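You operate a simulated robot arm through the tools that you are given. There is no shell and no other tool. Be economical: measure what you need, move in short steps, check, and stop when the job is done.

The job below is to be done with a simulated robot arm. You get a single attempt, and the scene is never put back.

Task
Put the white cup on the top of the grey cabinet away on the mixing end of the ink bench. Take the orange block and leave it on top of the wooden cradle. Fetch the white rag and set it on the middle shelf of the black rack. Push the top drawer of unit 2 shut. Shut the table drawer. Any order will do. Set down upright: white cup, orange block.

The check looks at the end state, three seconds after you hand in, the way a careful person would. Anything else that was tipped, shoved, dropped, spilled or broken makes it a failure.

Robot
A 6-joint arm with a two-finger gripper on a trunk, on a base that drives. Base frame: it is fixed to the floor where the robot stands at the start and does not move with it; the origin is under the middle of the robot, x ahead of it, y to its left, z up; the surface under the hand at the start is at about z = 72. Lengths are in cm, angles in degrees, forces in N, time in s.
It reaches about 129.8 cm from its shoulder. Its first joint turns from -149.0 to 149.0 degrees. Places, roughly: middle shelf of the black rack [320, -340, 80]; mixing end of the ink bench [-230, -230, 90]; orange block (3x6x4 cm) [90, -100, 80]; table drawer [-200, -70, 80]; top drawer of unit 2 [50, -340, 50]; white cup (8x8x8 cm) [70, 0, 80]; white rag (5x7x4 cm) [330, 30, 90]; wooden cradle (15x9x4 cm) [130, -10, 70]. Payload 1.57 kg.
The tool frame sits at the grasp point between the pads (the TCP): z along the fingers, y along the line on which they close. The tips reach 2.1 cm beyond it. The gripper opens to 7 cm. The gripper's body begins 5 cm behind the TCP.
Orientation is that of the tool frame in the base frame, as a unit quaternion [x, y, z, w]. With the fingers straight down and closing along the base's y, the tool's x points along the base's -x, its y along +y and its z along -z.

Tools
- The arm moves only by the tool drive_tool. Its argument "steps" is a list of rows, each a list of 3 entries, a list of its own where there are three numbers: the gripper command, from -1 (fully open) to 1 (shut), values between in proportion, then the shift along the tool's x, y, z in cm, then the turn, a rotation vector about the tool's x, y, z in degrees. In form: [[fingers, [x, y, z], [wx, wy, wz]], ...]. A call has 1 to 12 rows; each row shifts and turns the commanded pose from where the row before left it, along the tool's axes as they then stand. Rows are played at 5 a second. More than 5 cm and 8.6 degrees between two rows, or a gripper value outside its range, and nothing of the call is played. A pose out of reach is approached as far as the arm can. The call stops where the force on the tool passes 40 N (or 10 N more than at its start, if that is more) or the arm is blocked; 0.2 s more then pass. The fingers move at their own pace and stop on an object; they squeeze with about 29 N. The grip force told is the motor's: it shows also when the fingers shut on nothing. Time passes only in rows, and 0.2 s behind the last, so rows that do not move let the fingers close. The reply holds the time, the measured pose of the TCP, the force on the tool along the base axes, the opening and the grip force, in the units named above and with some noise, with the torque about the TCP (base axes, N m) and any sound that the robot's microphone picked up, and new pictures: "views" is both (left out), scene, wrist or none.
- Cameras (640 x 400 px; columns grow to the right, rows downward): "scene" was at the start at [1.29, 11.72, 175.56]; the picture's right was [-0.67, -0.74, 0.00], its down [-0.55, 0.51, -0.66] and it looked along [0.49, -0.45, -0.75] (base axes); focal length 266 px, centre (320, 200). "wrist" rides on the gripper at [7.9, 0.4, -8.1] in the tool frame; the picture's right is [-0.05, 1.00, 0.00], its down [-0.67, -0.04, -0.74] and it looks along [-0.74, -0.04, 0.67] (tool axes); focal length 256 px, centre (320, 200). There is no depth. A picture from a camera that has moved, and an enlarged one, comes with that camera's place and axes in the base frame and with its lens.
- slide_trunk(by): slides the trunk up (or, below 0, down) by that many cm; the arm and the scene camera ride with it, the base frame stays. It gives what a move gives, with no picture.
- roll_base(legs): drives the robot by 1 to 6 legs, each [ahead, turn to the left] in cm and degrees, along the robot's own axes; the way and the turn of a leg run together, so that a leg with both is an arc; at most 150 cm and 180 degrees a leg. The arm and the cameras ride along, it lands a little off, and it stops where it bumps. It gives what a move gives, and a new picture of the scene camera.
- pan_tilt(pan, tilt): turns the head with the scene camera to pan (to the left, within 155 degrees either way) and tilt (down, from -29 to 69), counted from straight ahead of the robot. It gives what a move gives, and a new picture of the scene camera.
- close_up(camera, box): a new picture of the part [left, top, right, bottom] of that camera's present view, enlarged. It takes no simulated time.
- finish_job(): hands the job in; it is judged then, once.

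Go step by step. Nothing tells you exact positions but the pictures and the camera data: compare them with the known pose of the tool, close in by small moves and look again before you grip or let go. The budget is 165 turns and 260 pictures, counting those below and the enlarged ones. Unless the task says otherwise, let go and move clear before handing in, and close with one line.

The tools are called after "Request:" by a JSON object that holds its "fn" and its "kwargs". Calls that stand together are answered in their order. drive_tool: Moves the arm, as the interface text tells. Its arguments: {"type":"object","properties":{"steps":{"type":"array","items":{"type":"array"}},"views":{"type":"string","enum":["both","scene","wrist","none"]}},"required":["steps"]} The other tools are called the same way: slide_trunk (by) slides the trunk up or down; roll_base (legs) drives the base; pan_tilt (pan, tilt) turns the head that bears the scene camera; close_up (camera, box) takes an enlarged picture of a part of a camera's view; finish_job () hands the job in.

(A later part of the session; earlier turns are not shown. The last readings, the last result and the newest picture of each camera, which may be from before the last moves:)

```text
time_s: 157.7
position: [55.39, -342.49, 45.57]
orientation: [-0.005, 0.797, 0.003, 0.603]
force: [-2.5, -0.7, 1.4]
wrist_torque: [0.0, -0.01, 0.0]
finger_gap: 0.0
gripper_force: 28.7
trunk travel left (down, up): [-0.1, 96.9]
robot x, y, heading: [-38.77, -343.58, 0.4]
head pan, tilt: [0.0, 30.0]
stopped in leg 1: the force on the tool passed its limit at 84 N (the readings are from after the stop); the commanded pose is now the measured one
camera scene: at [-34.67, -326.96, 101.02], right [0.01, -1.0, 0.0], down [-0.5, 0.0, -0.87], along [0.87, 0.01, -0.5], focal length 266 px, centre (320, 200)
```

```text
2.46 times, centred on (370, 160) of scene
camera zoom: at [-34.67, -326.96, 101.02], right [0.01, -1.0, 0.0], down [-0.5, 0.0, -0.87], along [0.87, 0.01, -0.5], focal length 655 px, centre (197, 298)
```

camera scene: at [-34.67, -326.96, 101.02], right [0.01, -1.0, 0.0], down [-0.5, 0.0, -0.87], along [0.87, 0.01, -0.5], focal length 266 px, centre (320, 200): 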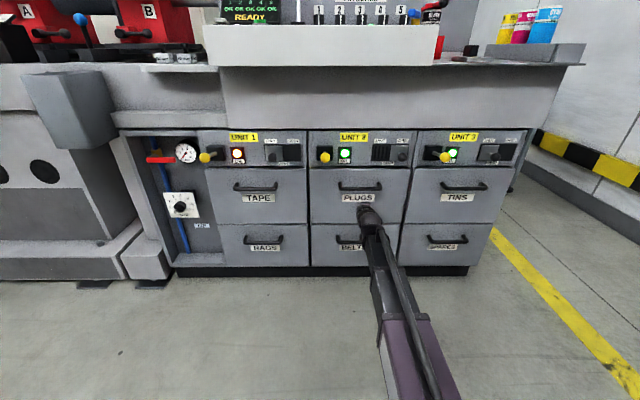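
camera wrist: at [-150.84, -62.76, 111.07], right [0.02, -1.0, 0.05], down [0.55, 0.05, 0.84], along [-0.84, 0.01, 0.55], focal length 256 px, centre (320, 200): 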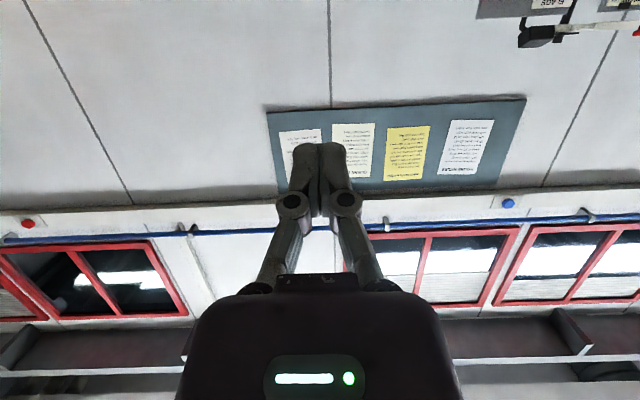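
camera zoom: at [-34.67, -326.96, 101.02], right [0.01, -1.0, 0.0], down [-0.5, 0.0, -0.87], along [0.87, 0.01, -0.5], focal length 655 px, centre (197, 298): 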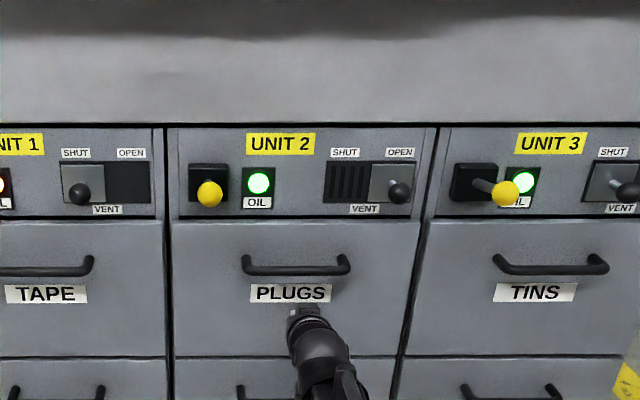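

Drawer shut flush. Next the orange block: back off, raise, and drive up the aisle to face it.

Request:
{"fn": "roll_base", "kwargs": {"legs": [[-45, 0]]}}

Request:
{"fn": "slide_trunk", "kwargs": {"by": 40}}

Request:
{"fn": "slide_trunk", "kwargs": {"by": 30}}

Request:
{"fn": "roll_base", "kwargs": {"legs": [[0, 90], [122, 0], [121, 0], [0, -90]]}}

Request:
{"fn": "close_up", "kwargs": {"camera": "scene", "box": [240, 100, 480, 250]}}

```text
time_s: 160.9
position: [10.02, -343.08, 45.47]
orientation: [-0.005, 0.798, 0.002, 0.603]
force: [0.7, -0.3, 0.6]
wrist_torque: [-0.03, 0.0, 0.01]
finger_gap: 0.0
gripper_force: 28.1
trunk travel left (down, up): [-0.1, 96.9]
robot x, y, heading: [-83.92, -344.6, 0.5]
head pan, tilt: [0.0, 30.0]
camera scene: at [-80.02, -327.33, 101.02], right [0.01, -1.0, 0.0], down [-0.5, 0.0, -0.87], along [0.87, 0.01, -0.5], focal length 266 px, centre (320, 200)
```

scene: 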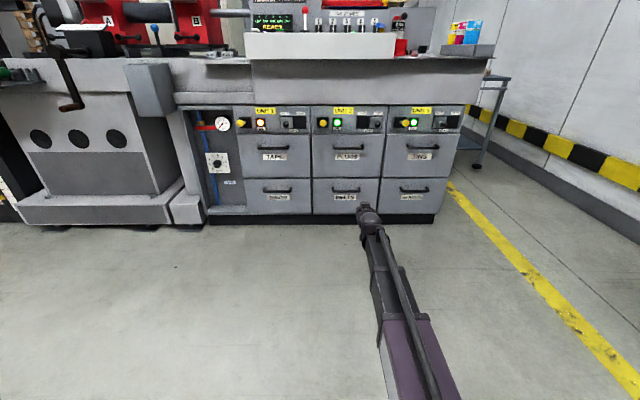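

```text
time_s: 164.8
position: [9.98, -342.99, 85.52]
orientation: [-0.005, 0.798, 0.003, 0.603]
force: [0.0, 0.4, 0.2]
wrist_torque: [0.01, -0.01, 0.01]
finger_gap: 0.0
gripper_force: 28.6
trunk travel left (down, up): [-40.1, 56.9]
robot x, y, heading: [-84.6, -344.06, 0.3]
head pan, tilt: [0.0, 30.0]
```

```text
time_s: 167.8
position: [10.04, -342.97, 115.55]
orientation: [-0.005, 0.798, 0.003, 0.603]
force: [-0.5, -0.2, -0.2]
wrist_torque: [-0.01, -0.01, 0.0]
finger_gap: 0.02
gripper_force: 28.4
trunk travel left (down, up): [-70.1, 26.9]
robot x, y, heading: [-84.61, -344.0, 0.6]
head pan, tilt: [0.0, 30.0]
```

```text
time_s: 193.8
position: [6.88, -98.1, 115.43]
orientation: [-0.009, 0.798, 0.005, 0.602]
force: [0.3, 0.1, -0.6]
wrist_torque: [0.0, -0.01, -0.02]
finger_gap: 0.0
gripper_force: 28.8
trunk travel left (down, up): [-70.1, 26.9]
robot x, y, heading: [-87.39, -102.29, 1.5]
head pan, tilt: [0.0, 30.0]
camera scene: at [-83.41, -84.98, 171.01], right [0.03, -1.0, 0.0], down [-0.5, -0.01, -0.87], along [0.87, 0.02, -0.5], focal length 266 px, centre (320, 200)
```

scene: 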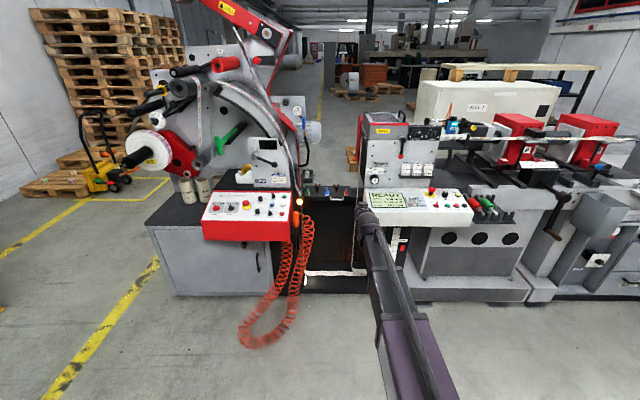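

```text
2.67 times, centred on (360, 175) of scene
camera zoom: at [-83.41, -84.98, 171.01], right [0.03, -1.0, 0.0], down [-0.5, -0.01, -0.87], along [0.87, 0.02, -0.5], focal length 709 px, centre (213, 267)
```

zoom: 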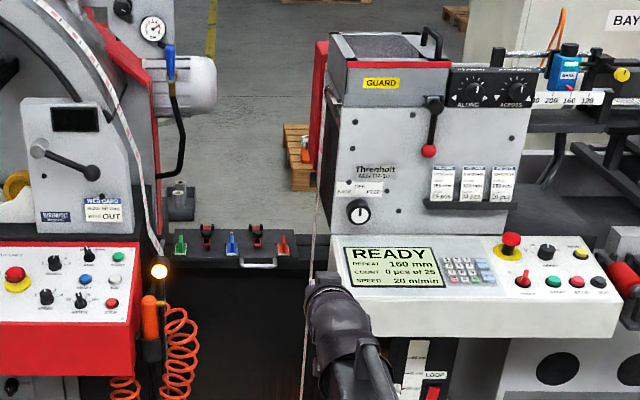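

I see a black beam between the machines with small coloured items on it; let me enlarge.

Request:
{"fn": "close_up", "kwargs": {"camera": "scene", "box": [290, 170, 370, 220]}}

Request:
{"fn": "close_up", "kwargs": {"camera": "scene", "box": [180, 100, 370, 220]}}

```text
8.00 times, centred on (330, 195) of scene
camera zoom: at [-83.41, -84.98, 171.01], right [0.03, -1.0, 0.0], down [-0.5, -0.01, -0.87], along [0.87, 0.02, -0.5], focal length 2127 px, centre (240, 240)
```

zoom: 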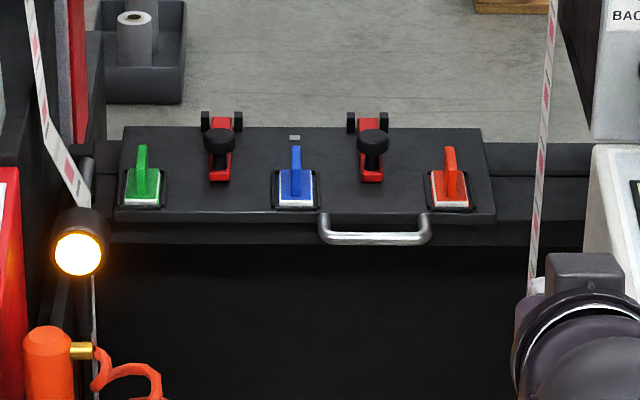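

```text
3.33 times, centred on (275, 160) of scene
camera zoom: at [-83.41, -84.98, 171.01], right [0.03, -1.0, 0.0], down [-0.5, -0.01, -0.87], along [0.87, 0.02, -0.5], focal length 886 px, centre (470, 333)
```

zoom: 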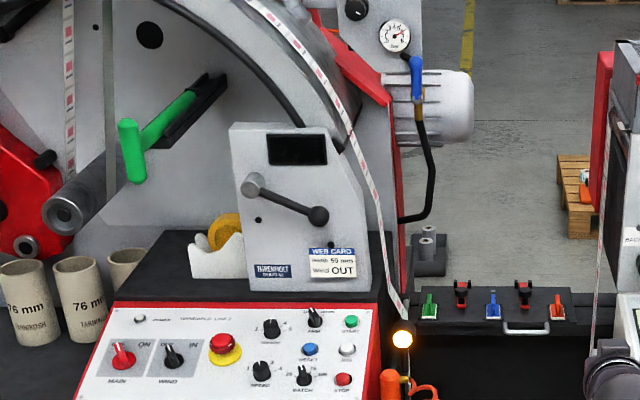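

The orange block is a little stamp-like piece with an upright fin at about [86, -100, 78]. I tilt the hand back to 45°, open, and drive closer.

Request:
{"fn": "drive_tool", "kwargs": {"steps": [[0, [0, 0, 0], [0, 7.5, 0]], [0, [0, 0, 0], [0, 7.5, 0]], [0, [0, 0, 0], [0, 7.5, 0]], [0, [0, 0, 0], [0, 7.5, 0]], [0, [0, 0, 0], [0, 0, 0]]], "views": "none"}}

Request:
{"fn": "roll_base", "kwargs": {"legs": [[52, 0]]}}

Request:
{"fn": "close_up", "kwargs": {"camera": "wrist", "box": [0, 0, 640, 400]}}

Request:
{"fn": "pan_tilt", "kwargs": {"pan": 0, "tilt": 50}}

```text
time_s: 195.0
position: [6.68, -98.17, 107.26]
orientation: [-0.012, 0.927, 0.003, 0.375]
force: [0.2, 0.4, 0.1]
wrist_torque: [0.03, 0.0, 0.03]
finger_gap: 3.5
gripper_force: 0.0
out of reach, approached as far as the arm can: row 1, 2, 3, 4
trunk travel left (down, up): [-70.1, 26.9]
robot x, y, heading: [-87.83, -102.01, 1.4]
head pan, tilt: [0.0, 30.0]
```

```text
time_s: 198.6
position: [58.46, -96.79, 107.2]
orientation: [-0.012, 0.927, 0.003, 0.376]
force: [-0.6, 0.3, -0.1]
wrist_torque: [-0.01, 0.01, -0.01]
finger_gap: 3.49
gripper_force: 0.1
trunk travel left (down, up): [-70.1, 26.9]
robot x, y, heading: [-35.8, -100.65, 1.4]
head pan, tilt: [0.0, 30.0]
camera scene: at [-31.82, -83.6, 171.01], right [0.03, -1.0, 0.0], down [-0.5, -0.01, -0.87], along [0.87, 0.02, -0.5], focal length 266 px, centre (320, 200)
```

scene: 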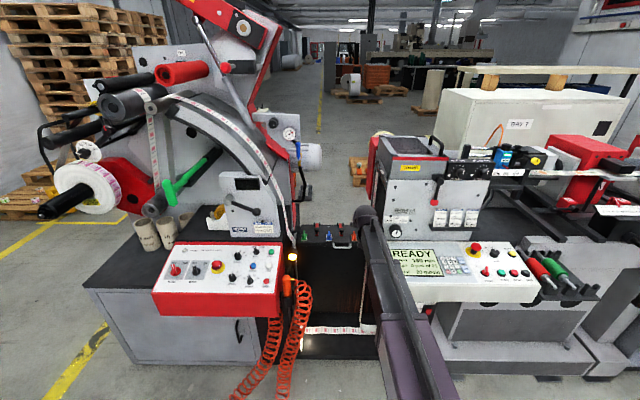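

```text
1.00 times, centred on (320, 200) of wrist (not enlarged: the box is as wide or as high as the picture)
camera zoom: at [47.05, -96.66, 107.67], right [0.01, 1.0, 0.03], down [-0.04, -0.03, 1.0], along [1.0, -0.02, 0.04], focal length 256 px, centre (320, 200)
```

zoom: 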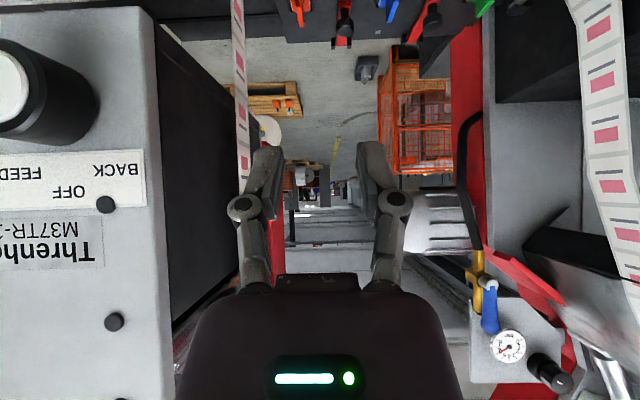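

```text
time_s: 199.5
position: [58.43, -96.73, 107.23]
orientation: [-0.011, 0.926, 0.003, 0.376]
force: [0.0, 0.1, 0.1]
wrist_torque: [-0.03, -0.04, -0.01]
finger_gap: 3.48
gripper_force: 0.0
trunk travel left (down, up): [-70.1, 26.9]
robot x, y, heading: [-35.7, -100.68, 1.6]
head pan, tilt: [0.0, 50.0]
camera scene: at [-33.21, -83.64, 168.07], right [0.03, -1.0, 0.0], down [-0.77, -0.02, -0.64], along [0.64, 0.02, -0.77], focal length 266 px, centre (320, 200)
```

scene: 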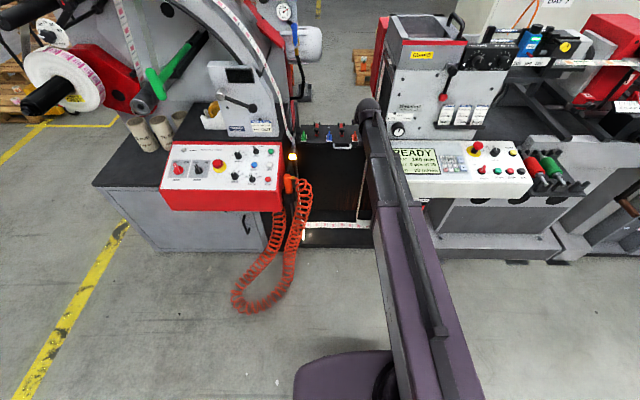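

Block fin around [86, -100, 81]; the paper web hangs at y≈-110, so I keep the hand narrow and at y≈-100. Moving closer.

Request:
{"fn": "drive_tool", "kwargs": {"steps": [[0, [0, -3.3, 0], [0, 0, 0]], [0, [0, 0, 0], [0, 0, 0]]], "views": "none"}}

Request:
{"fn": "roll_base", "kwargs": {"legs": [[12, -1.5]]}}

Request:
{"fn": "slide_trunk", "kwargs": {"by": -12}}

Request:
{"fn": "close_up", "kwargs": {"camera": "wrist", "box": [0, 0, 640, 400]}}

```text
time_s: 200.1
position: [58.43, -100.12, 107.25]
orientation: [-0.011, 0.927, 0.004, 0.376]
force: [0.8, -0.4, 0.0]
wrist_torque: [0.0, 0.02, -0.01]
finger_gap: 3.49
gripper_force: 0.1
trunk travel left (down, up): [-70.1, 26.9]
robot x, y, heading: [-35.9, -100.42, 1.6]
head pan, tilt: [0.0, 50.0]
```

```text
time_s: 201.4
position: [70.68, -102.42, 107.15]
orientation: [0.0, 0.927, -0.001, 0.376]
force: [0.7, 0.0, -0.3]
wrist_torque: [-0.01, -0.01, -0.03]
finger_gap: 3.49
gripper_force: 0.1
trunk travel left (down, up): [-70.1, 26.9]
robot x, y, heading: [-23.47, -100.21, 0.1]
head pan, tilt: [0.0, 50.0]
camera scene: at [-20.57, -83.4, 168.06], right [0.0, -1.0, 0.0], down [-0.77, 0.0, -0.64], along [0.64, 0.0, -0.77], focal length 266 px, centre (320, 200)
```

scene: 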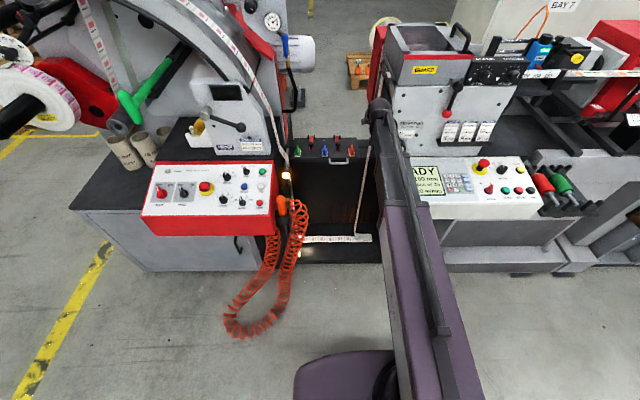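

```text
time_s: 202.9
position: [70.46, -102.33, 95.34]
orientation: [0.0, 0.927, -0.002, 0.376]
force: [-0.5, 0.5, -0.3]
wrist_torque: [0.02, 0.03, 0.01]
finger_gap: 3.49
gripper_force: 0.0
trunk travel left (down, up): [-58.1, 38.9]
robot x, y, heading: [-24.04, -100.07, 0.1]
head pan, tilt: [0.0, 50.0]
```

```text
1.00 times, centred on (320, 200) of wrist (not enlarged: the box is as wide or as high as the picture)
camera zoom: at [59.14, -102.01, 95.7], right [0.04, 1.0, 0.03], down [-0.04, -0.03, 1.0], along [1.0, -0.04, 0.04], focal length 256 px, centre (320, 200)
```

zoom: 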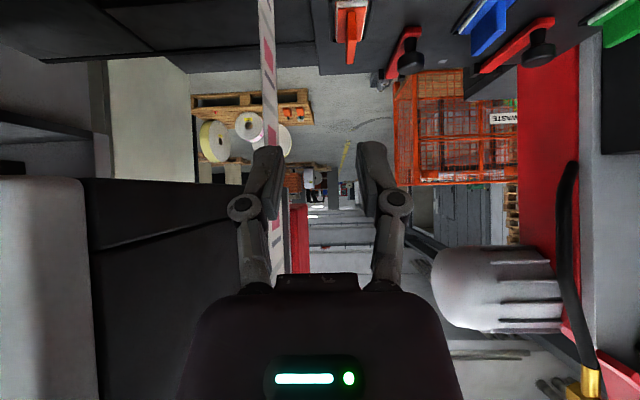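

Request:
{"fn": "close_up", "kwargs": {"camera": "wrist", "box": [290, 0, 410, 75]}}

Request:
{"fn": "close_up", "kwargs": {"camera": "scene", "box": [280, 125, 376, 185]}}

```text
5.33 times, centred on (350, 38) of wrist
camera zoom: at [59.14, -102.01, 95.7], right [0.04, 1.0, 0.03], down [-0.04, -0.03, 1.0], along [1.0, -0.04, 0.04], focal length 1365 px, centre (160, 1067)
```

zoom: 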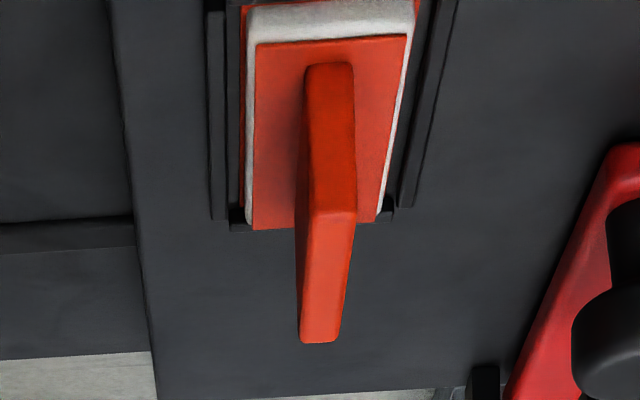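

```text
6.67 times, centred on (328, 155) of scene
camera zoom: at [-20.73, -83.4, 156.07], right [0.0, -1.0, 0.0], down [-0.77, 0.0, -0.64], along [0.64, 0.0, -0.77], focal length 1773 px, centre (267, 500)
```

zoom: 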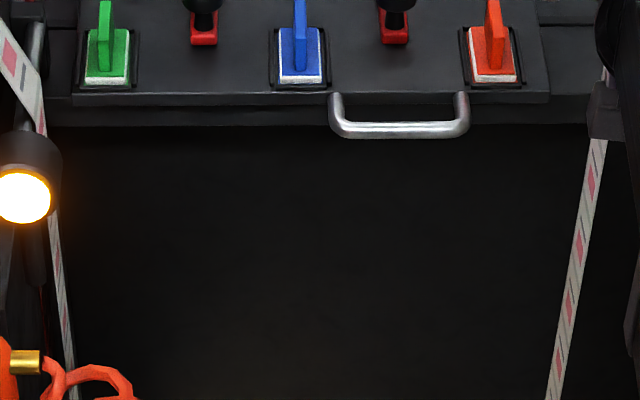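

The block's fin runs along x around [88.4, -99.2], top z≈80.3. I move forward above it at this height, then lower by trunk.

Request:
{"fn": "drive_tool", "kwargs": {"steps": [[0, [-2.45, 0.62, 2.38], [0, 0, 0]], [0, [-2.45, 0.62, 2.38], [0, 0, 0]], [0, [-2.45, 0.62, 2.38], [0, 0, 0]], [0, [-2.45, 0.62, 2.38], [0, 0, 0]], [0, [-2.45, 0.62, 2.38], [0, 0, 0]], [0, [0, 0, 0], [0, 0, 0]]], "views": "none"}}

Request:
{"fn": "slide_trunk", "kwargs": {"by": -9}}

Request:
{"fn": "close_up", "kwargs": {"camera": "wrist", "box": [0, 0, 640, 400]}}

```text
time_s: 204.3
position: [87.71, -99.31, 95.21]
orientation: [0.001, 0.927, -0.002, 0.376]
force: [0.1, 0.1, 0.0]
wrist_torque: [0.02, -0.01, -0.03]
finger_gap: 3.49
gripper_force: 0.1
trunk travel left (down, up): [-58.1, 38.9]
robot x, y, heading: [-23.96, -100.13, 0.4]
head pan, tilt: [0.0, 50.0]
```

```text
time_s: 205.6
position: [87.58, -99.37, 86.28]
orientation: [0.001, 0.927, -0.002, 0.375]
force: [-0.5, -1.4, 0.1]
wrist_torque: [0.0, 0.01, 0.0]
finger_gap: 3.51
gripper_force: 0.3
trunk travel left (down, up): [-49.1, 47.9]
robot x, y, heading: [-24.07, -100.21, 0.2]
head pan, tilt: [0.0, 50.0]
```

```text
1.00 times, centred on (320, 200) of wrist (not enlarged: the box is as wide or as high as the picture)
camera zoom: at [76.27, -98.96, 86.7], right [0.04, 1.0, 0.03], down [-0.04, -0.03, 1.0], along [1.0, -0.04, 0.04], focal length 256 px, centre (320, 200)
```

zoom: 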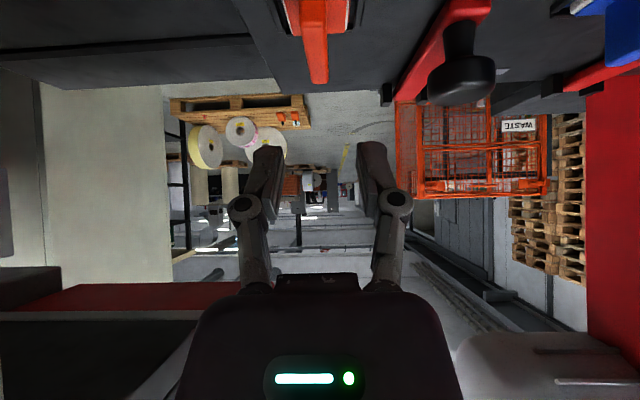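

Fin is centred between the fingers. Lower 5.3 cm and look.

Request:
{"fn": "slide_trunk", "kwargs": {"by": -5.3}}

Request:
{"fn": "close_up", "kwargs": {"camera": "wrist", "box": [160, 0, 480, 200]}}

```text
time_s: 206.5
position: [87.63, -99.43, 80.89]
orientation: [0.001, 0.927, -0.002, 0.376]
force: [-0.4, 0.2, 1.5]
wrist_torque: [0.02, 0.0, 0.02]
finger_gap: 3.5
gripper_force: 0.1
trunk travel left (down, up): [-43.8, 53.2]
robot x, y, heading: [-23.91, -99.97, 0.1]
head pan, tilt: [0.0, 50.0]
```

```text
2.00 times, centred on (320, 100) of wrist
camera zoom: at [76.27, -98.96, 81.39], right [0.04, 1.0, 0.03], down [-0.04, -0.03, 1.0], along [1.0, -0.04, 0.04], focal length 512 px, centre (320, 400)
```

zoom: 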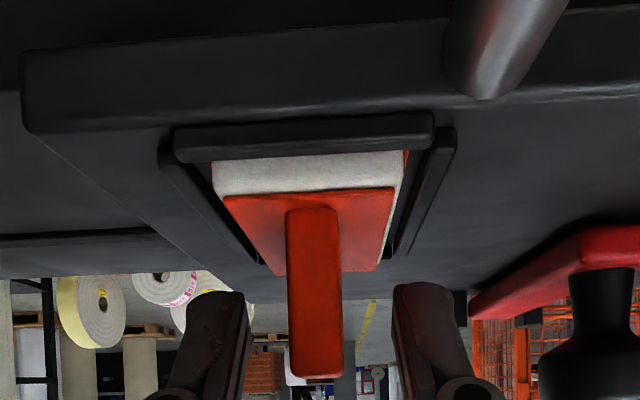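

Tips straddle the fin. Closing.

Request:
{"fn": "drive_tool", "kwargs": {"steps": [[0.4, [0, 0, 0], [0, 0, 0]], [0.7, [0, 0, 0], [0, 0, 0]], [1, [0, 0, 0], [0, 0, 0]], [1, [0, 0, 0], [0, 0, 0]], [1, [0, 0, 0], [0, 0, 0]]], "views": "none"}}

Request:
{"fn": "slide_trunk", "kwargs": {"by": 4}}

Request:
{"fn": "close_up", "kwargs": {"camera": "wrist", "box": [0, 0, 640, 400]}}

```text
time_s: 207.7
position: [87.58, -99.41, 80.9]
orientation: [0.001, 0.927, -0.001, 0.376]
force: [0.6, 0.0, -0.1]
wrist_torque: [0.01, 0.0, -0.03]
finger_gap: 0.79
gripper_force: 28.6
trunk travel left (down, up): [-43.8, 53.2]
robot x, y, heading: [-24.18, -100.32, -0.0]
head pan, tilt: [0.0, 50.0]
```

```text
time_s: 208.6
position: [87.69, -99.35, 84.96]
orientation: [0.001, 0.927, -0.002, 0.375]
force: [-0.4, -0.5, -1.2]
wrist_torque: [0.0, 0.0, 0.01]
finger_gap: 0.8
gripper_force: 28.9
trunk travel left (down, up): [-47.8, 49.2]
robot x, y, heading: [-24.13, -100.63, -0.0]
head pan, tilt: [0.0, 50.0]
```

```text
1.00 times, centred on (320, 200) of wrist (not enlarged: the box is as wide or as high as the picture)
camera zoom: at [76.29, -98.96, 85.37], right [0.04, 1.0, 0.03], down [-0.04, -0.03, 1.0], along [1.0, -0.04, 0.04], focal length 256 px, centre (320, 200)
```

zoom: 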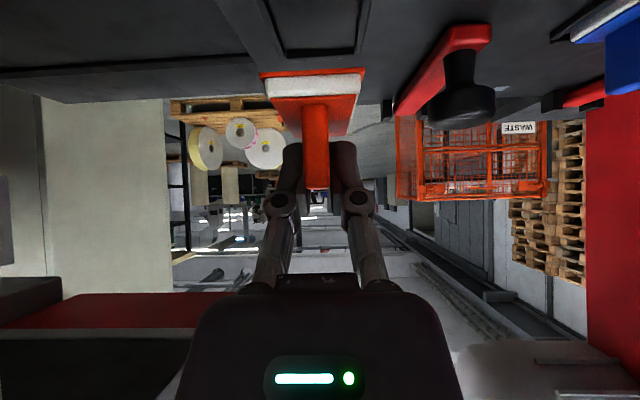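

The block is held upright (bottom ≈ 3.6 cm below the TCP). I lift it clear, back away, and fold the arm in before going round the north side.

Request:
{"fn": "slide_trunk", "kwargs": {"by": 15}}

Request:
{"fn": "roll_base", "kwargs": {"legs": [[-76, 0]]}}

Request:
{"fn": "drive_tool", "kwargs": {"steps": [[1, [3.5, 0, -3.5], [0, 0, 0]], [1, [3.5, 0, -3.5], [0, 0, 0]], [1, [3.5, 0, -3.5], [0, 0, 0]], [1, [3.5, 0, -3.5], [0, 0, 0]], [1, [3.5, 0, -3.5], [0, 0, 0]], [1, [3.5, 0, -3.5], [0, 0, 0]], [1, [3.5, 0, -3.5], [0, 0, 0]], [1, [3.5, 0, -3.5], [0, 0, 0]], [1, [3.5, 0, -3.5], [0, 0, 0]]], "views": "wrist"}}

```text
time_s: 210.3
position: [87.75, -99.35, 99.92]
orientation: [0.001, 0.927, -0.001, 0.376]
force: [-0.2, -0.5, -0.4]
wrist_torque: [0.02, -0.03, -0.02]
finger_gap: 0.78
gripper_force: 28.5
trunk travel left (down, up): [-62.8, 34.2]
robot x, y, heading: [-23.86, -100.46, 0.4]
head pan, tilt: [0.0, 50.0]
```

```text
time_s: 215.3
position: [11.86, -99.35, 99.95]
orientation: [-0.002, 0.927, 0.0, 0.376]
force: [-1.3, -0.1, -0.2]
wrist_torque: [0.01, 0.0, -0.06]
finger_gap: 0.78
gripper_force: 28.8
trunk travel left (down, up): [-62.8, 34.2]
robot x, y, heading: [-99.47, -100.46, 0.1]
head pan, tilt: [0.0, 50.0]
camera scene: at [-96.57, -83.76, 160.76], right [0.01, -1.0, 0.0], down [-0.77, -0.01, -0.64], along [0.64, 0.01, -0.77], focal length 266 px, centre (320, 200)
```

scene: 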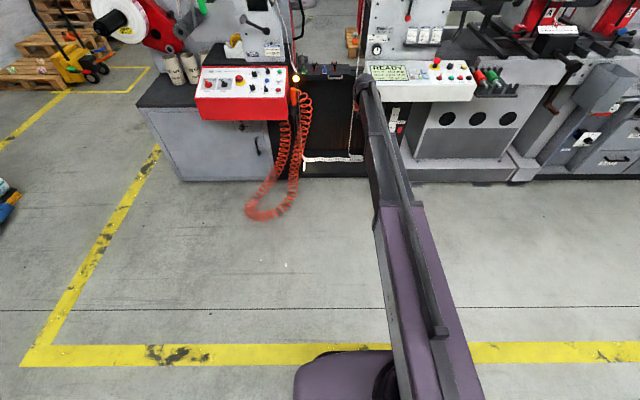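

```text
time_s: 217.3
position: [-32.76, -99.44, 99.9]
orientation: [0.0, 0.926, -0.001, 0.376]
force: [-0.4, 0.4, 0.2]
wrist_torque: [-0.01, -0.02, 0.03]
finger_gap: 0.8
gripper_force: 29.5
out of reach, approached as far as the arm can: row 4, 8
trunk travel left (down, up): [-62.8, 34.2]
robot x, y, heading: [-99.04, -101.06, 0.8]
head pan, tilt: [0.0, 50.0]
camera wrist: at [-44.09, -99.13, 100.42], right [0.04, 1.0, 0.03], down [-0.04, -0.03, 1.0], along [1.0, -0.04, 0.04], focal length 256 px, centre (320, 200)
```

wrist: 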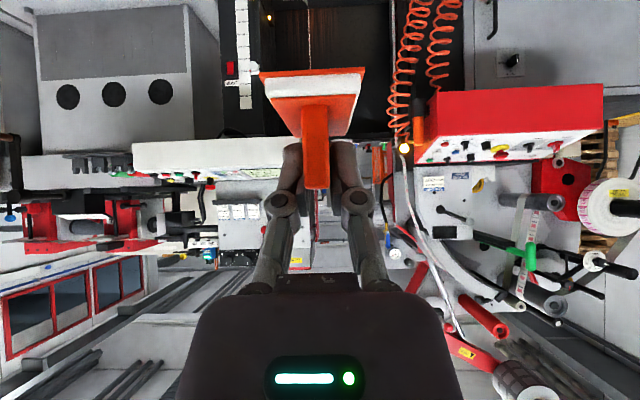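

Folded in. Now around to the north lane.

Request:
{"fn": "roll_base", "kwargs": {"legs": [[0, 90], [90, 0], [88, 0]]}}

Request:
{"fn": "pan_tilt", "kwargs": {"pan": -50, "tilt": 25}}

```text
time_s: 233.9
position: [-102.67, 142.89, 99.95]
orientation: [-0.655, 0.655, 0.265, 0.267]
force: [0.6, 0.4, -1.1]
wrist_torque: [0.02, 0.0, 0.0]
finger_gap: 0.78
gripper_force: 29.0
trunk travel left (down, up): [-62.8, 34.2]
robot x, y, heading: [-101.43, 75.5, 90.5]
head pan, tilt: [0.0, 50.0]
camera scene: at [-118.58, 78.61, 160.76], right [1.0, 0.01, 0.0], down [0.01, -0.77, -0.64], along [-0.01, 0.64, -0.77], focal length 266 px, centre (320, 200)
```

scene: 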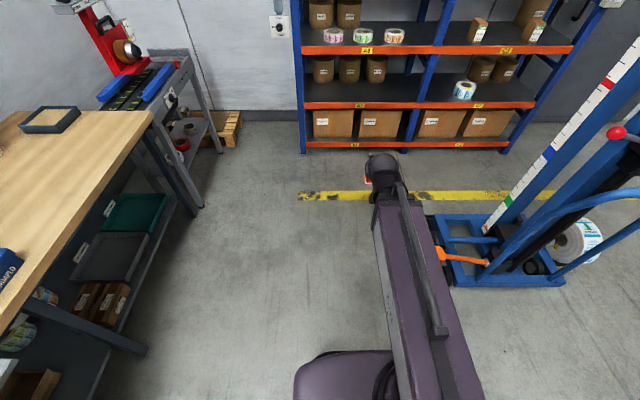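

```text
time_s: 235.1
position: [-102.7, 142.8, 99.92]
orientation: [0.655, -0.655, -0.265, -0.267]
force: [-0.4, -0.3, -1.5]
wrist_torque: [0.0, 0.02, 0.03]
finger_gap: 0.78
gripper_force: 29.3
trunk travel left (down, up): [-62.8, 34.2]
robot x, y, heading: [-101.51, 75.81, 90.6]
head pan, tilt: [-50.0, 25.0]
camera scene: at [-111.51, 76.91, 164.51], right [0.65, -0.76, 0.0], down [-0.32, -0.28, -0.91], along [0.69, 0.59, -0.42], focal length 266 px, centre (320, 200)
```

scene: 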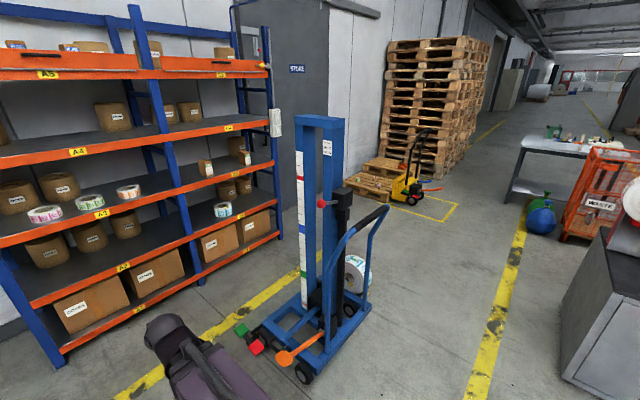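

Lane is clear. I turn east and drive, then look right behind the winder for the cradle.

Request:
{"fn": "roll_base", "kwargs": {"legs": [[0, -90], [100, 0], [70, 0]]}}

Request:
{"fn": "pan_tilt", "kwargs": {"pan": -50, "tilt": 35}}

```text
time_s: 251.3
position: [135.13, 80.28, 100.0]
orientation: [-0.004, 0.927, 0.0, 0.376]
force: [0.2, 0.0, -0.7]
wrist_torque: [0.0, -0.01, 0.05]
finger_gap: 0.78
gripper_force: 29.1
trunk travel left (down, up): [-62.8, 34.2]
robot x, y, heading: [68.1, 78.66, 1.1]
head pan, tilt: [-50.0, 25.0]
camera scene: at [69.29, 88.52, 164.51], right [-0.76, -0.65, 0.0], down [-0.28, 0.32, -0.91], along [0.59, -0.69, -0.42], focal length 266 px, centre (320, 200)
```

scene: 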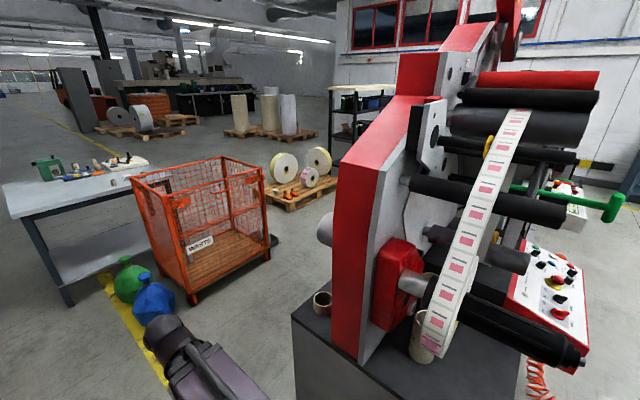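

```text
time_s: 252.0
position: [135.1, 80.2, 99.86]
orientation: [-0.004, 0.926, 0.0, 0.376]
force: [-0.5, -0.3, 0.3]
wrist_torque: [0.03, 0.02, -0.04]
finger_gap: 0.76
gripper_force: 28.9
trunk travel left (down, up): [-62.8, 34.2]
robot x, y, heading: [68.1, 78.43, 0.7]
head pan, tilt: [-50.0, 35.0]
camera scene: at [69.01, 88.83, 162.94], right [-0.76, -0.65, 0.0], down [-0.37, 0.43, -0.82], along [0.54, -0.62, -0.57], focal length 266 px, centre (320, 200)
```

scene: 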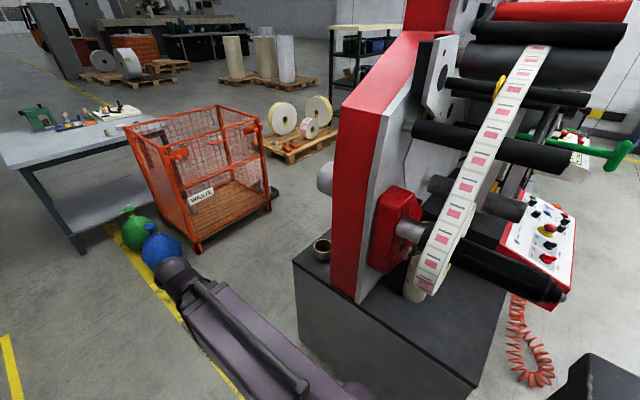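

Something brown is on the back ledge of the cabinet. I enlarge, and drive further to see behind the plate.

Request:
{"fn": "close_up", "kwargs": {"camera": "scene", "box": [290, 220, 370, 270]}}

Request:
{"fn": "roll_base", "kwargs": {"legs": [[65, 0]]}}

Request:
{"fn": "pan_tilt", "kwargs": {"pan": -90, "tilt": 40}}

```text
8.00 times, centred on (330, 245) of scene
camera zoom: at [69.01, 88.83, 162.94], right [-0.76, -0.65, 0.0], down [-0.37, 0.43, -0.82], along [0.54, -0.62, -0.57], focal length 2127 px, centre (240, -160)
```

zoom: 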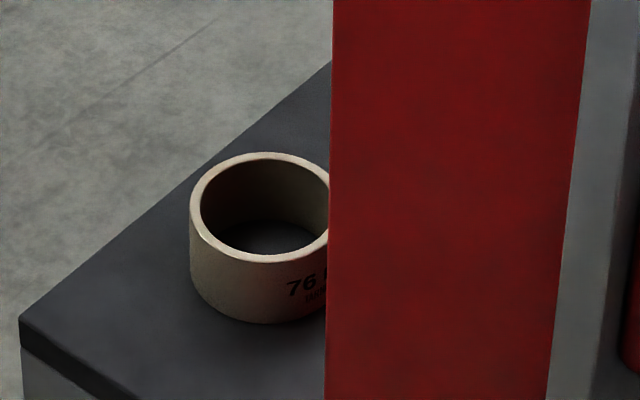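

```text
time_s: 256.4
position: [200.84, 81.49, 100.03]
orientation: [-0.005, 0.927, 0.0, 0.376]
force: [0.4, 0.1, 0.1]
wrist_torque: [0.02, 0.0, 0.0]
finger_gap: 0.79
gripper_force: 29.0
trunk travel left (down, up): [-62.8, 34.2]
robot x, y, heading: [134.19, 79.44, 1.0]
head pan, tilt: [-50.0, 35.0]
camera scene: at [134.7, 89.83, 162.94], right [-0.76, -0.66, 0.0], down [-0.38, 0.43, -0.82], along [0.54, -0.62, -0.57], focal length 266 px, centre (320, 200)
```

scene: 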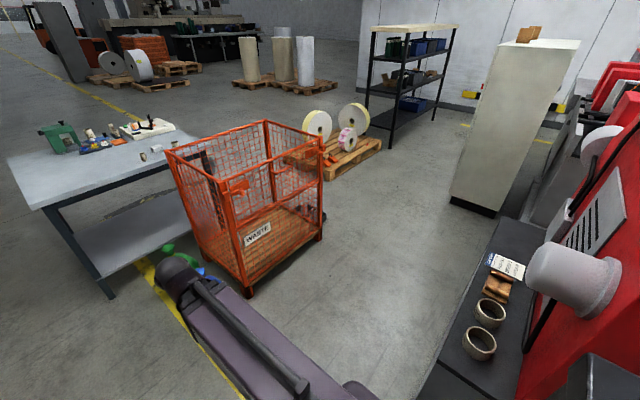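

```text
time_s: 257.5
position: [200.75, 81.52, 99.8]
orientation: [-0.005, 0.927, 0.001, 0.376]
force: [1.0, 0.2, -0.9]
wrist_torque: [-0.02, 0.0, 0.01]
finger_gap: 0.77
gripper_force: 29.7
trunk travel left (down, up): [-62.8, 34.2]
robot x, y, heading: [133.73, 79.51, 1.1]
head pan, tilt: [-90.0, 40.0]
camera scene: at [129.06, 87.98, 162.18], right [-1.0, -0.02, 0.0], down [-0.01, 0.64, -0.77], along [0.01, -0.77, -0.64], focal length 266 px, centre (320, 200)
```

scene: 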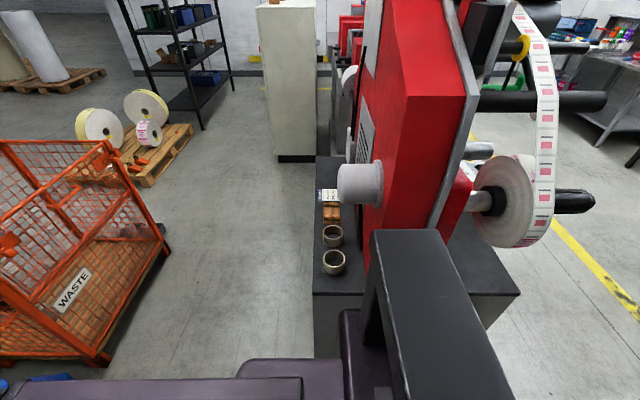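

Request:
{"fn": "close_up", "kwargs": {"camera": "scene", "box": [290, 170, 386, 290]}}

Request:
{"fn": "close_up", "kwargs": {"camera": "scene", "box": [310, 180, 358, 210]}}

```text
3.33 times, centred on (338, 230) of scene
camera zoom: at [129.06, 87.98, 162.18], right [-1.0, -0.02, 0.0], down [-0.01, 0.64, -0.77], along [0.01, -0.77, -0.64], focal length 886 px, centre (260, 100)
```

zoom: 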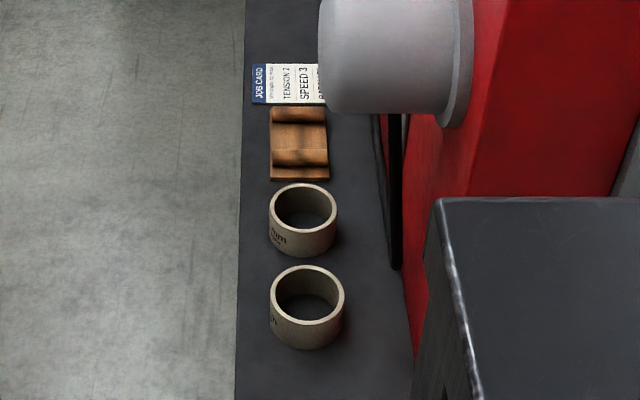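

```text
13.33 times, centred on (334, 195) of scene
camera zoom: at [129.06, 87.98, 162.18], right [-1.0, -0.02, 0.0], down [-0.01, 0.64, -0.77], along [0.01, -0.77, -0.64], focal length 3546 px, centre (133, 267)
```

zoom: 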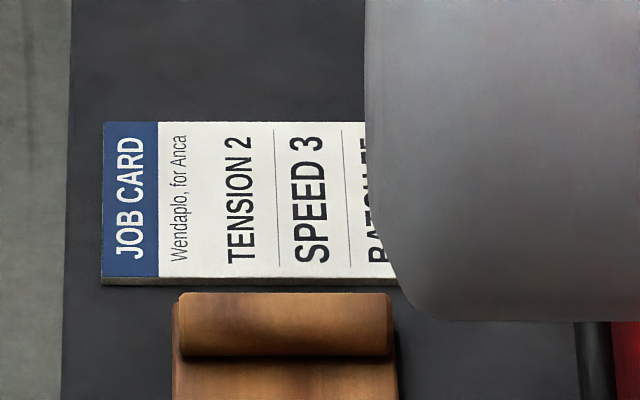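

The wooden cradle lies around [124.6, -9, 72], behind the winder, with ridges across. I enlarge it to see the profile.

Request:
{"fn": "close_up", "kwargs": {"camera": "scene", "box": [314, 195, 354, 230]}}

```text
11.43 times, centred on (334, 212) of scene
camera zoom: at [129.06, 87.98, 162.18], right [-1.0, -0.02, 0.0], down [-0.01, 0.64, -0.77], along [0.01, -0.77, -0.64], focal length 3039 px, centre (160, 57)
```

zoom: 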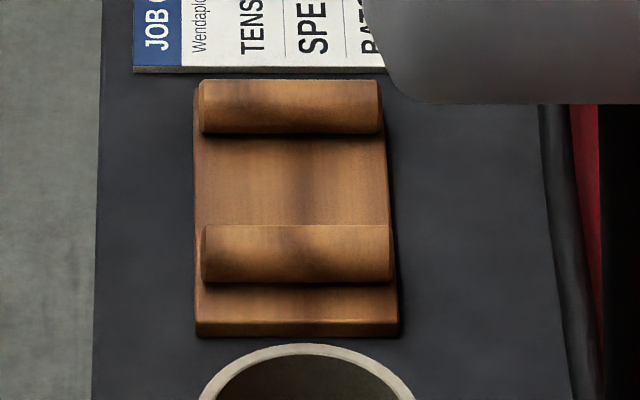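

The cradle is a flat board with two half-round bars ~7 cm apart, so I want the block's long side along x, between the bars. I go a bit further, face south, then yaw the hand.

Request:
{"fn": "roll_base", "kwargs": {"legs": [[17, 0], [0, -91]]}}

Request:
{"fn": "drive_tool", "kwargs": {"steps": [[1, [0, 0, 0], [5.58, 0, 5.74]], [1, [0, 0, 0], [5.58, 0, 5.74]], [1, [0, 0, 0], [5.58, 0, 5.74]], [1, [0, 0, 0], [5.58, 0, 5.74]], [1, [0, 0, 0], [5.58, 0, 5.74]], [1, [0, 0, 0], [5.58, 0, 5.74]], [1, [0, 0, 0], [5.58, 0, 5.74]], [1, [0, 0, 0], [5.58, 0, 5.74]], [1, [0, 0, 0], [5.58, 0, 5.74]], [1, [0, 0, 0], [5.58, 0, 5.74]], [1, [0, 0, 0], [0, 0, 0]]]}}

```text
time_s: 264.9
position: [152.06, 12.95, 100.0]
orientation: [0.654, 0.656, -0.267, 0.266]
force: [0.1, 0.2, -0.1]
wrist_torque: [0.03, 0.0, -0.03]
finger_gap: 0.82
gripper_force: 28.9
trunk travel left (down, up): [-62.8, 34.2]
robot x, y, heading: [146.47, 80.08, -89.2]
head pan, tilt: [-90.0, 40.0]
camera scene: at [154.96, 84.52, 162.18], right [-0.02, 1.0, 0.0], down [0.64, 0.01, -0.77], along [-0.77, -0.01, -0.64], focal length 266 px, centre (320, 200)
```

scene: 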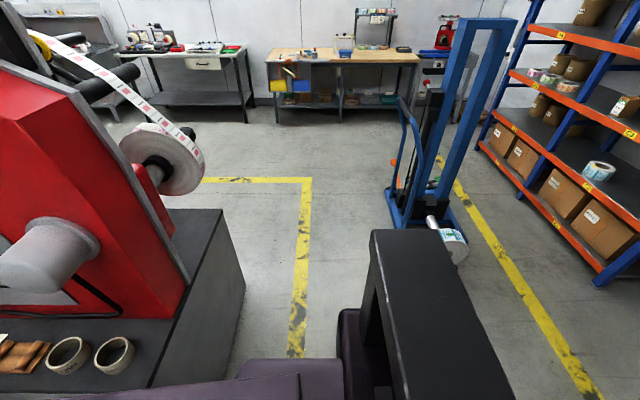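

```text
time_s: 267.3
position: [151.94, 12.95, 100.01]
orientation: [0.922, 0.081, -0.376, 0.033]
force: [-1.0, 0.7, -0.4]
wrist_torque: [0.0, -0.02, 0.02]
finger_gap: 0.78
gripper_force: 28.8
trunk travel left (down, up): [-62.8, 34.2]
robot x, y, heading: [146.62, 79.78, -88.7]
head pan, tilt: [-90.0, 40.0]
camera scene: at [154.95, 84.48, 162.18], right [-0.02, 1.0, 0.0], down [0.64, 0.01, -0.77], along [-0.77, -0.01, -0.64], focal length 266 px, centre (320, 200)
camera wrist: at [163.21, 14.43, 100.4], right [0.13, -0.99, 0.04], down [0.04, 0.04, 1.0], along [-0.99, -0.13, 0.04], focal length 256 px, centre (320, 200)
```

scene: 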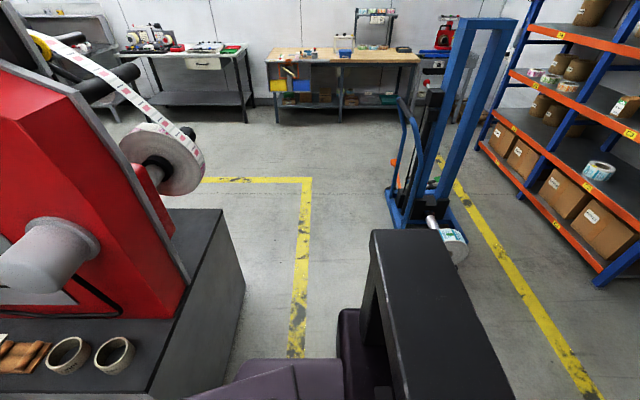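
wrist: 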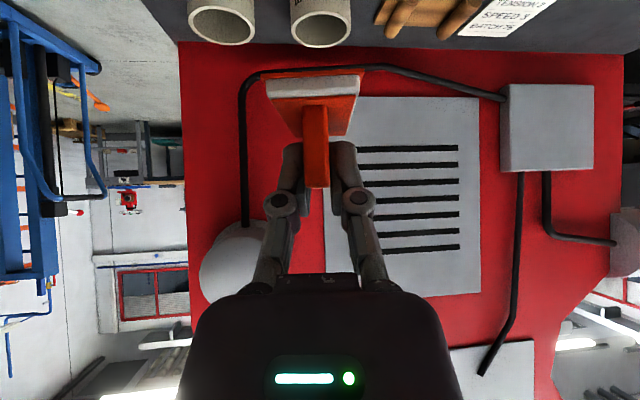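

Works well. I finish the yaw (10°) and move south about 21 cm at this height.

Request:
{"fn": "drive_tool", "kwargs": {"steps": [[1, [0, 0, 0], [3.49, 0, 3.59]], [1, [0, 0, 0], [3.49, 0, 3.59]], [1, [0, 4.4, 0], [0, 0, 0]], [1, [0, 4.4, 0], [0, 0, 0]], [1, [0, 4.4, 0], [0, 0, 0]], [1, [0, 4.4, 0], [0, 0, 0]], [1, [0, 4, 0], [0, 0, 0]], [1, [0, 0, 0], [0, 0, 0]]], "views": "wrist"}}

Request:
{"fn": "pan_tilt", "kwargs": {"pan": -10, "tilt": 45}}

```text
time_s: 269.1
position: [152.13, -8.78, 100.01]
orientation: [0.926, -0.001, -0.378, 0.0]
force: [0.9, -0.6, -0.5]
wrist_torque: [0.0, -0.01, 0.0]
finger_gap: 0.79
gripper_force: 29.0
trunk travel left (down, up): [-62.8, 34.2]
robot x, y, heading: [146.79, 79.57, -89.2]
head pan, tilt: [-90.0, 40.0]
camera wrist: at [163.37, -9.16, 100.4], right [-0.04, -1.0, 0.04], down [0.04, 0.04, 1.0], along [-1.0, 0.04, 0.04], focal length 256 px, centre (320, 200)
```

wrist: 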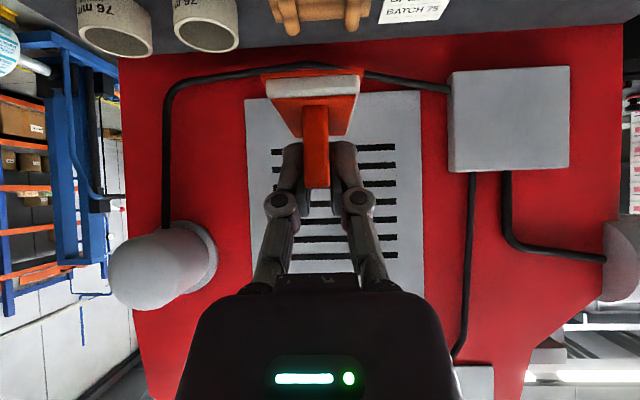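

```text
time_s: 270.6
position: [152.05, -8.69, 99.92]
orientation: [0.926, 0.001, -0.377, 0.0]
force: [-0.5, -0.2, -0.3]
wrist_torque: [0.01, 0.0, -0.01]
finger_gap: 0.77
gripper_force: 29.5
trunk travel left (down, up): [-62.8, 34.2]
robot x, y, heading: [146.6, 79.98, -88.8]
head pan, tilt: [-10.0, 45.0]
camera scene: at [162.17, 76.58, 161.45], right [-0.99, 0.16, 0.0], down [0.11, 0.7, -0.71], along [-0.11, -0.7, -0.71], focal length 266 px, centre (320, 200)
```

scene: 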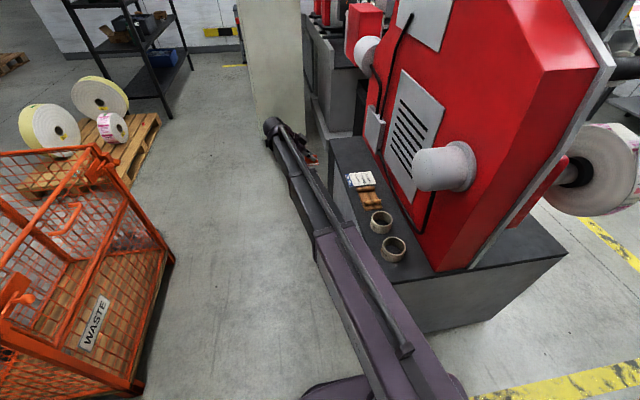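

The bars' midpoint lines up with the block. I move west over the cradle in two stages.

Request:
{"fn": "drive_tool", "kwargs": {"steps": [[1, [-2.9, 0, 2.83], [0, 0, 0]], [1, [-2.9, 0, 2.83], [0, 0, 0]], [1, [-2.9, 0, 2.83], [0, 0, 0]], [1, [-2.9, 0, 2.83], [0, 0, 0]], [1, [-2.9, 0, 2.83], [0, 0, 0]], [1, [0, 0, 0], [0, 0, 0]]], "views": "none"}}

Request:
{"fn": "slide_trunk", "kwargs": {"by": -10}}

Request:
{"fn": "close_up", "kwargs": {"camera": "wrist", "box": [0, 0, 640, 400]}}

Request:
{"fn": "close_up", "kwargs": {"camera": "scene", "box": [280, 120, 440, 280]}}

```text
time_s: 272.0
position: [131.75, -8.59, 99.94]
orientation: [0.927, 0.0, -0.375, 0.0]
force: [-0.7, 0.3, -0.2]
wrist_torque: [0.01, -0.04, -0.03]
finger_gap: 0.78
gripper_force: 29.3
trunk travel left (down, up): [-62.8, 34.2]
robot x, y, heading: [146.22, 80.01, -89.0]
head pan, tilt: [-10.0, 45.0]
```

```text
time_s: 273.3
position: [131.8, -8.64, 89.93]
orientation: [0.926, 0.001, -0.376, 0.0]
force: [0.6, -1.0, 0.1]
wrist_torque: [-0.01, 0.02, -0.02]
finger_gap: 0.79
gripper_force: 29.2
trunk travel left (down, up): [-52.8, 44.2]
robot x, y, heading: [146.87, 79.91, -88.8]
head pan, tilt: [-10.0, 45.0]
```

```text
1.00 times, centred on (320, 200) of wrist (not enlarged: the box is as wide or as high as the picture)
camera zoom: at [143.06, -9.14, 90.4], right [-0.04, -1.0, 0.04], down [0.04, 0.04, 1.0], along [-1.0, 0.04, 0.04], focal length 256 px, centre (320, 200)
```

zoom: 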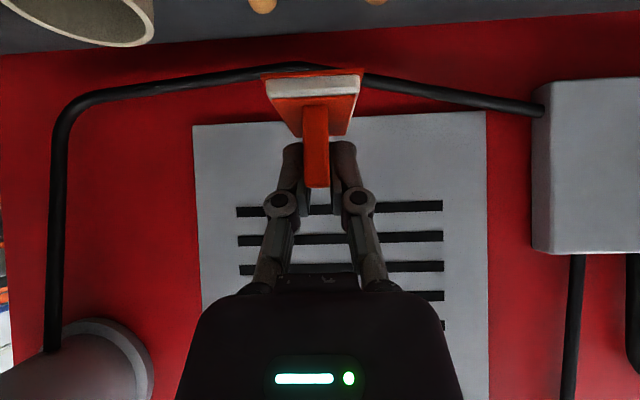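

```text
2.50 times, centred on (360, 200) of scene
camera zoom: at [162.17, 76.59, 151.46], right [-0.99, 0.16, 0.0], down [0.11, 0.7, -0.71], along [-0.11, -0.7, -0.71], focal length 665 px, centre (220, 200)
```

zoom: 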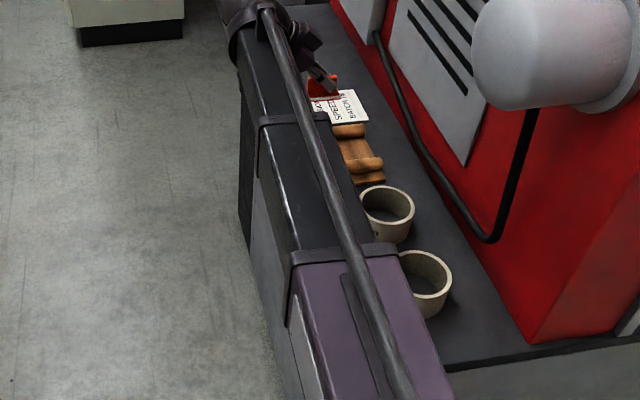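

Scene view shows everything clearly. Six more cm west, then lower to just above the cradle.

Request:
{"fn": "drive_tool", "kwargs": {"steps": [[1, [-2.15, 0.1, 2.1], [0, 0, 0]], [1, [-2.15, 0.1, 2.1], [0, 0, 0]], [1, [0, 0, 0], [0, 0, 0]]], "views": "none"}}

Request:
{"fn": "slide_trunk", "kwargs": {"by": -8}}

Request:
{"fn": "close_up", "kwargs": {"camera": "wrist", "box": [0, 0, 640, 400]}}

Request:
{"fn": "close_up", "kwargs": {"camera": "scene", "box": [310, 120, 410, 200]}}

```text
time_s: 274.1
position: [125.81, -8.83, 89.99]
orientation: [0.926, 0.001, -0.376, 0.0]
force: [-0.1, 0.2, -1.0]
wrist_torque: [0.02, -0.02, -0.02]
finger_gap: 0.8
gripper_force: 29.4
trunk travel left (down, up): [-52.8, 44.2]
robot x, y, heading: [146.54, 80.15, -89.1]
head pan, tilt: [-10.0, 45.0]
```

```text
time_s: 275.3
position: [125.74, -8.88, 82.06]
orientation: [0.926, 0.0, -0.377, -0.001]
force: [-0.6, 0.4, -0.1]
wrist_torque: [0.02, 0.04, -0.05]
finger_gap: 0.8
gripper_force: 29.3
trunk travel left (down, up): [-44.8, 52.2]
robot x, y, heading: [146.72, 80.01, -89.1]
head pan, tilt: [-10.0, 45.0]
```

```text
1.00 times, centred on (320, 200) of wrist (not enlarged: the box is as wide or as high as the picture)
camera zoom: at [137.06, -9.32, 82.4], right [-0.04, -1.0, 0.04], down [0.04, 0.04, 1.0], along [-1.0, 0.04, 0.04], focal length 256 px, centre (320, 200)
```

zoom: 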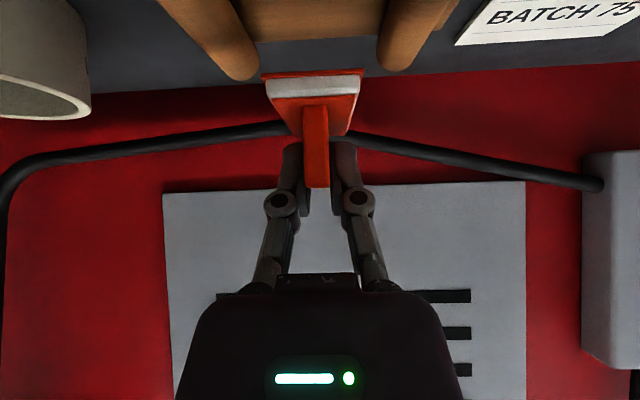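

```text
5.00 times, centred on (360, 160) of scene
camera zoom: at [162.17, 76.59, 143.46], right [-0.99, 0.16, 0.0], down [0.11, 0.7, -0.71], along [-0.11, -0.7, -0.71], focal length 1330 px, centre (120, 400)
```

zoom: 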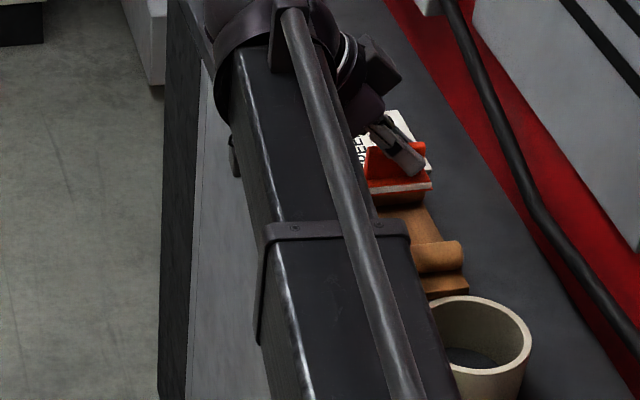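

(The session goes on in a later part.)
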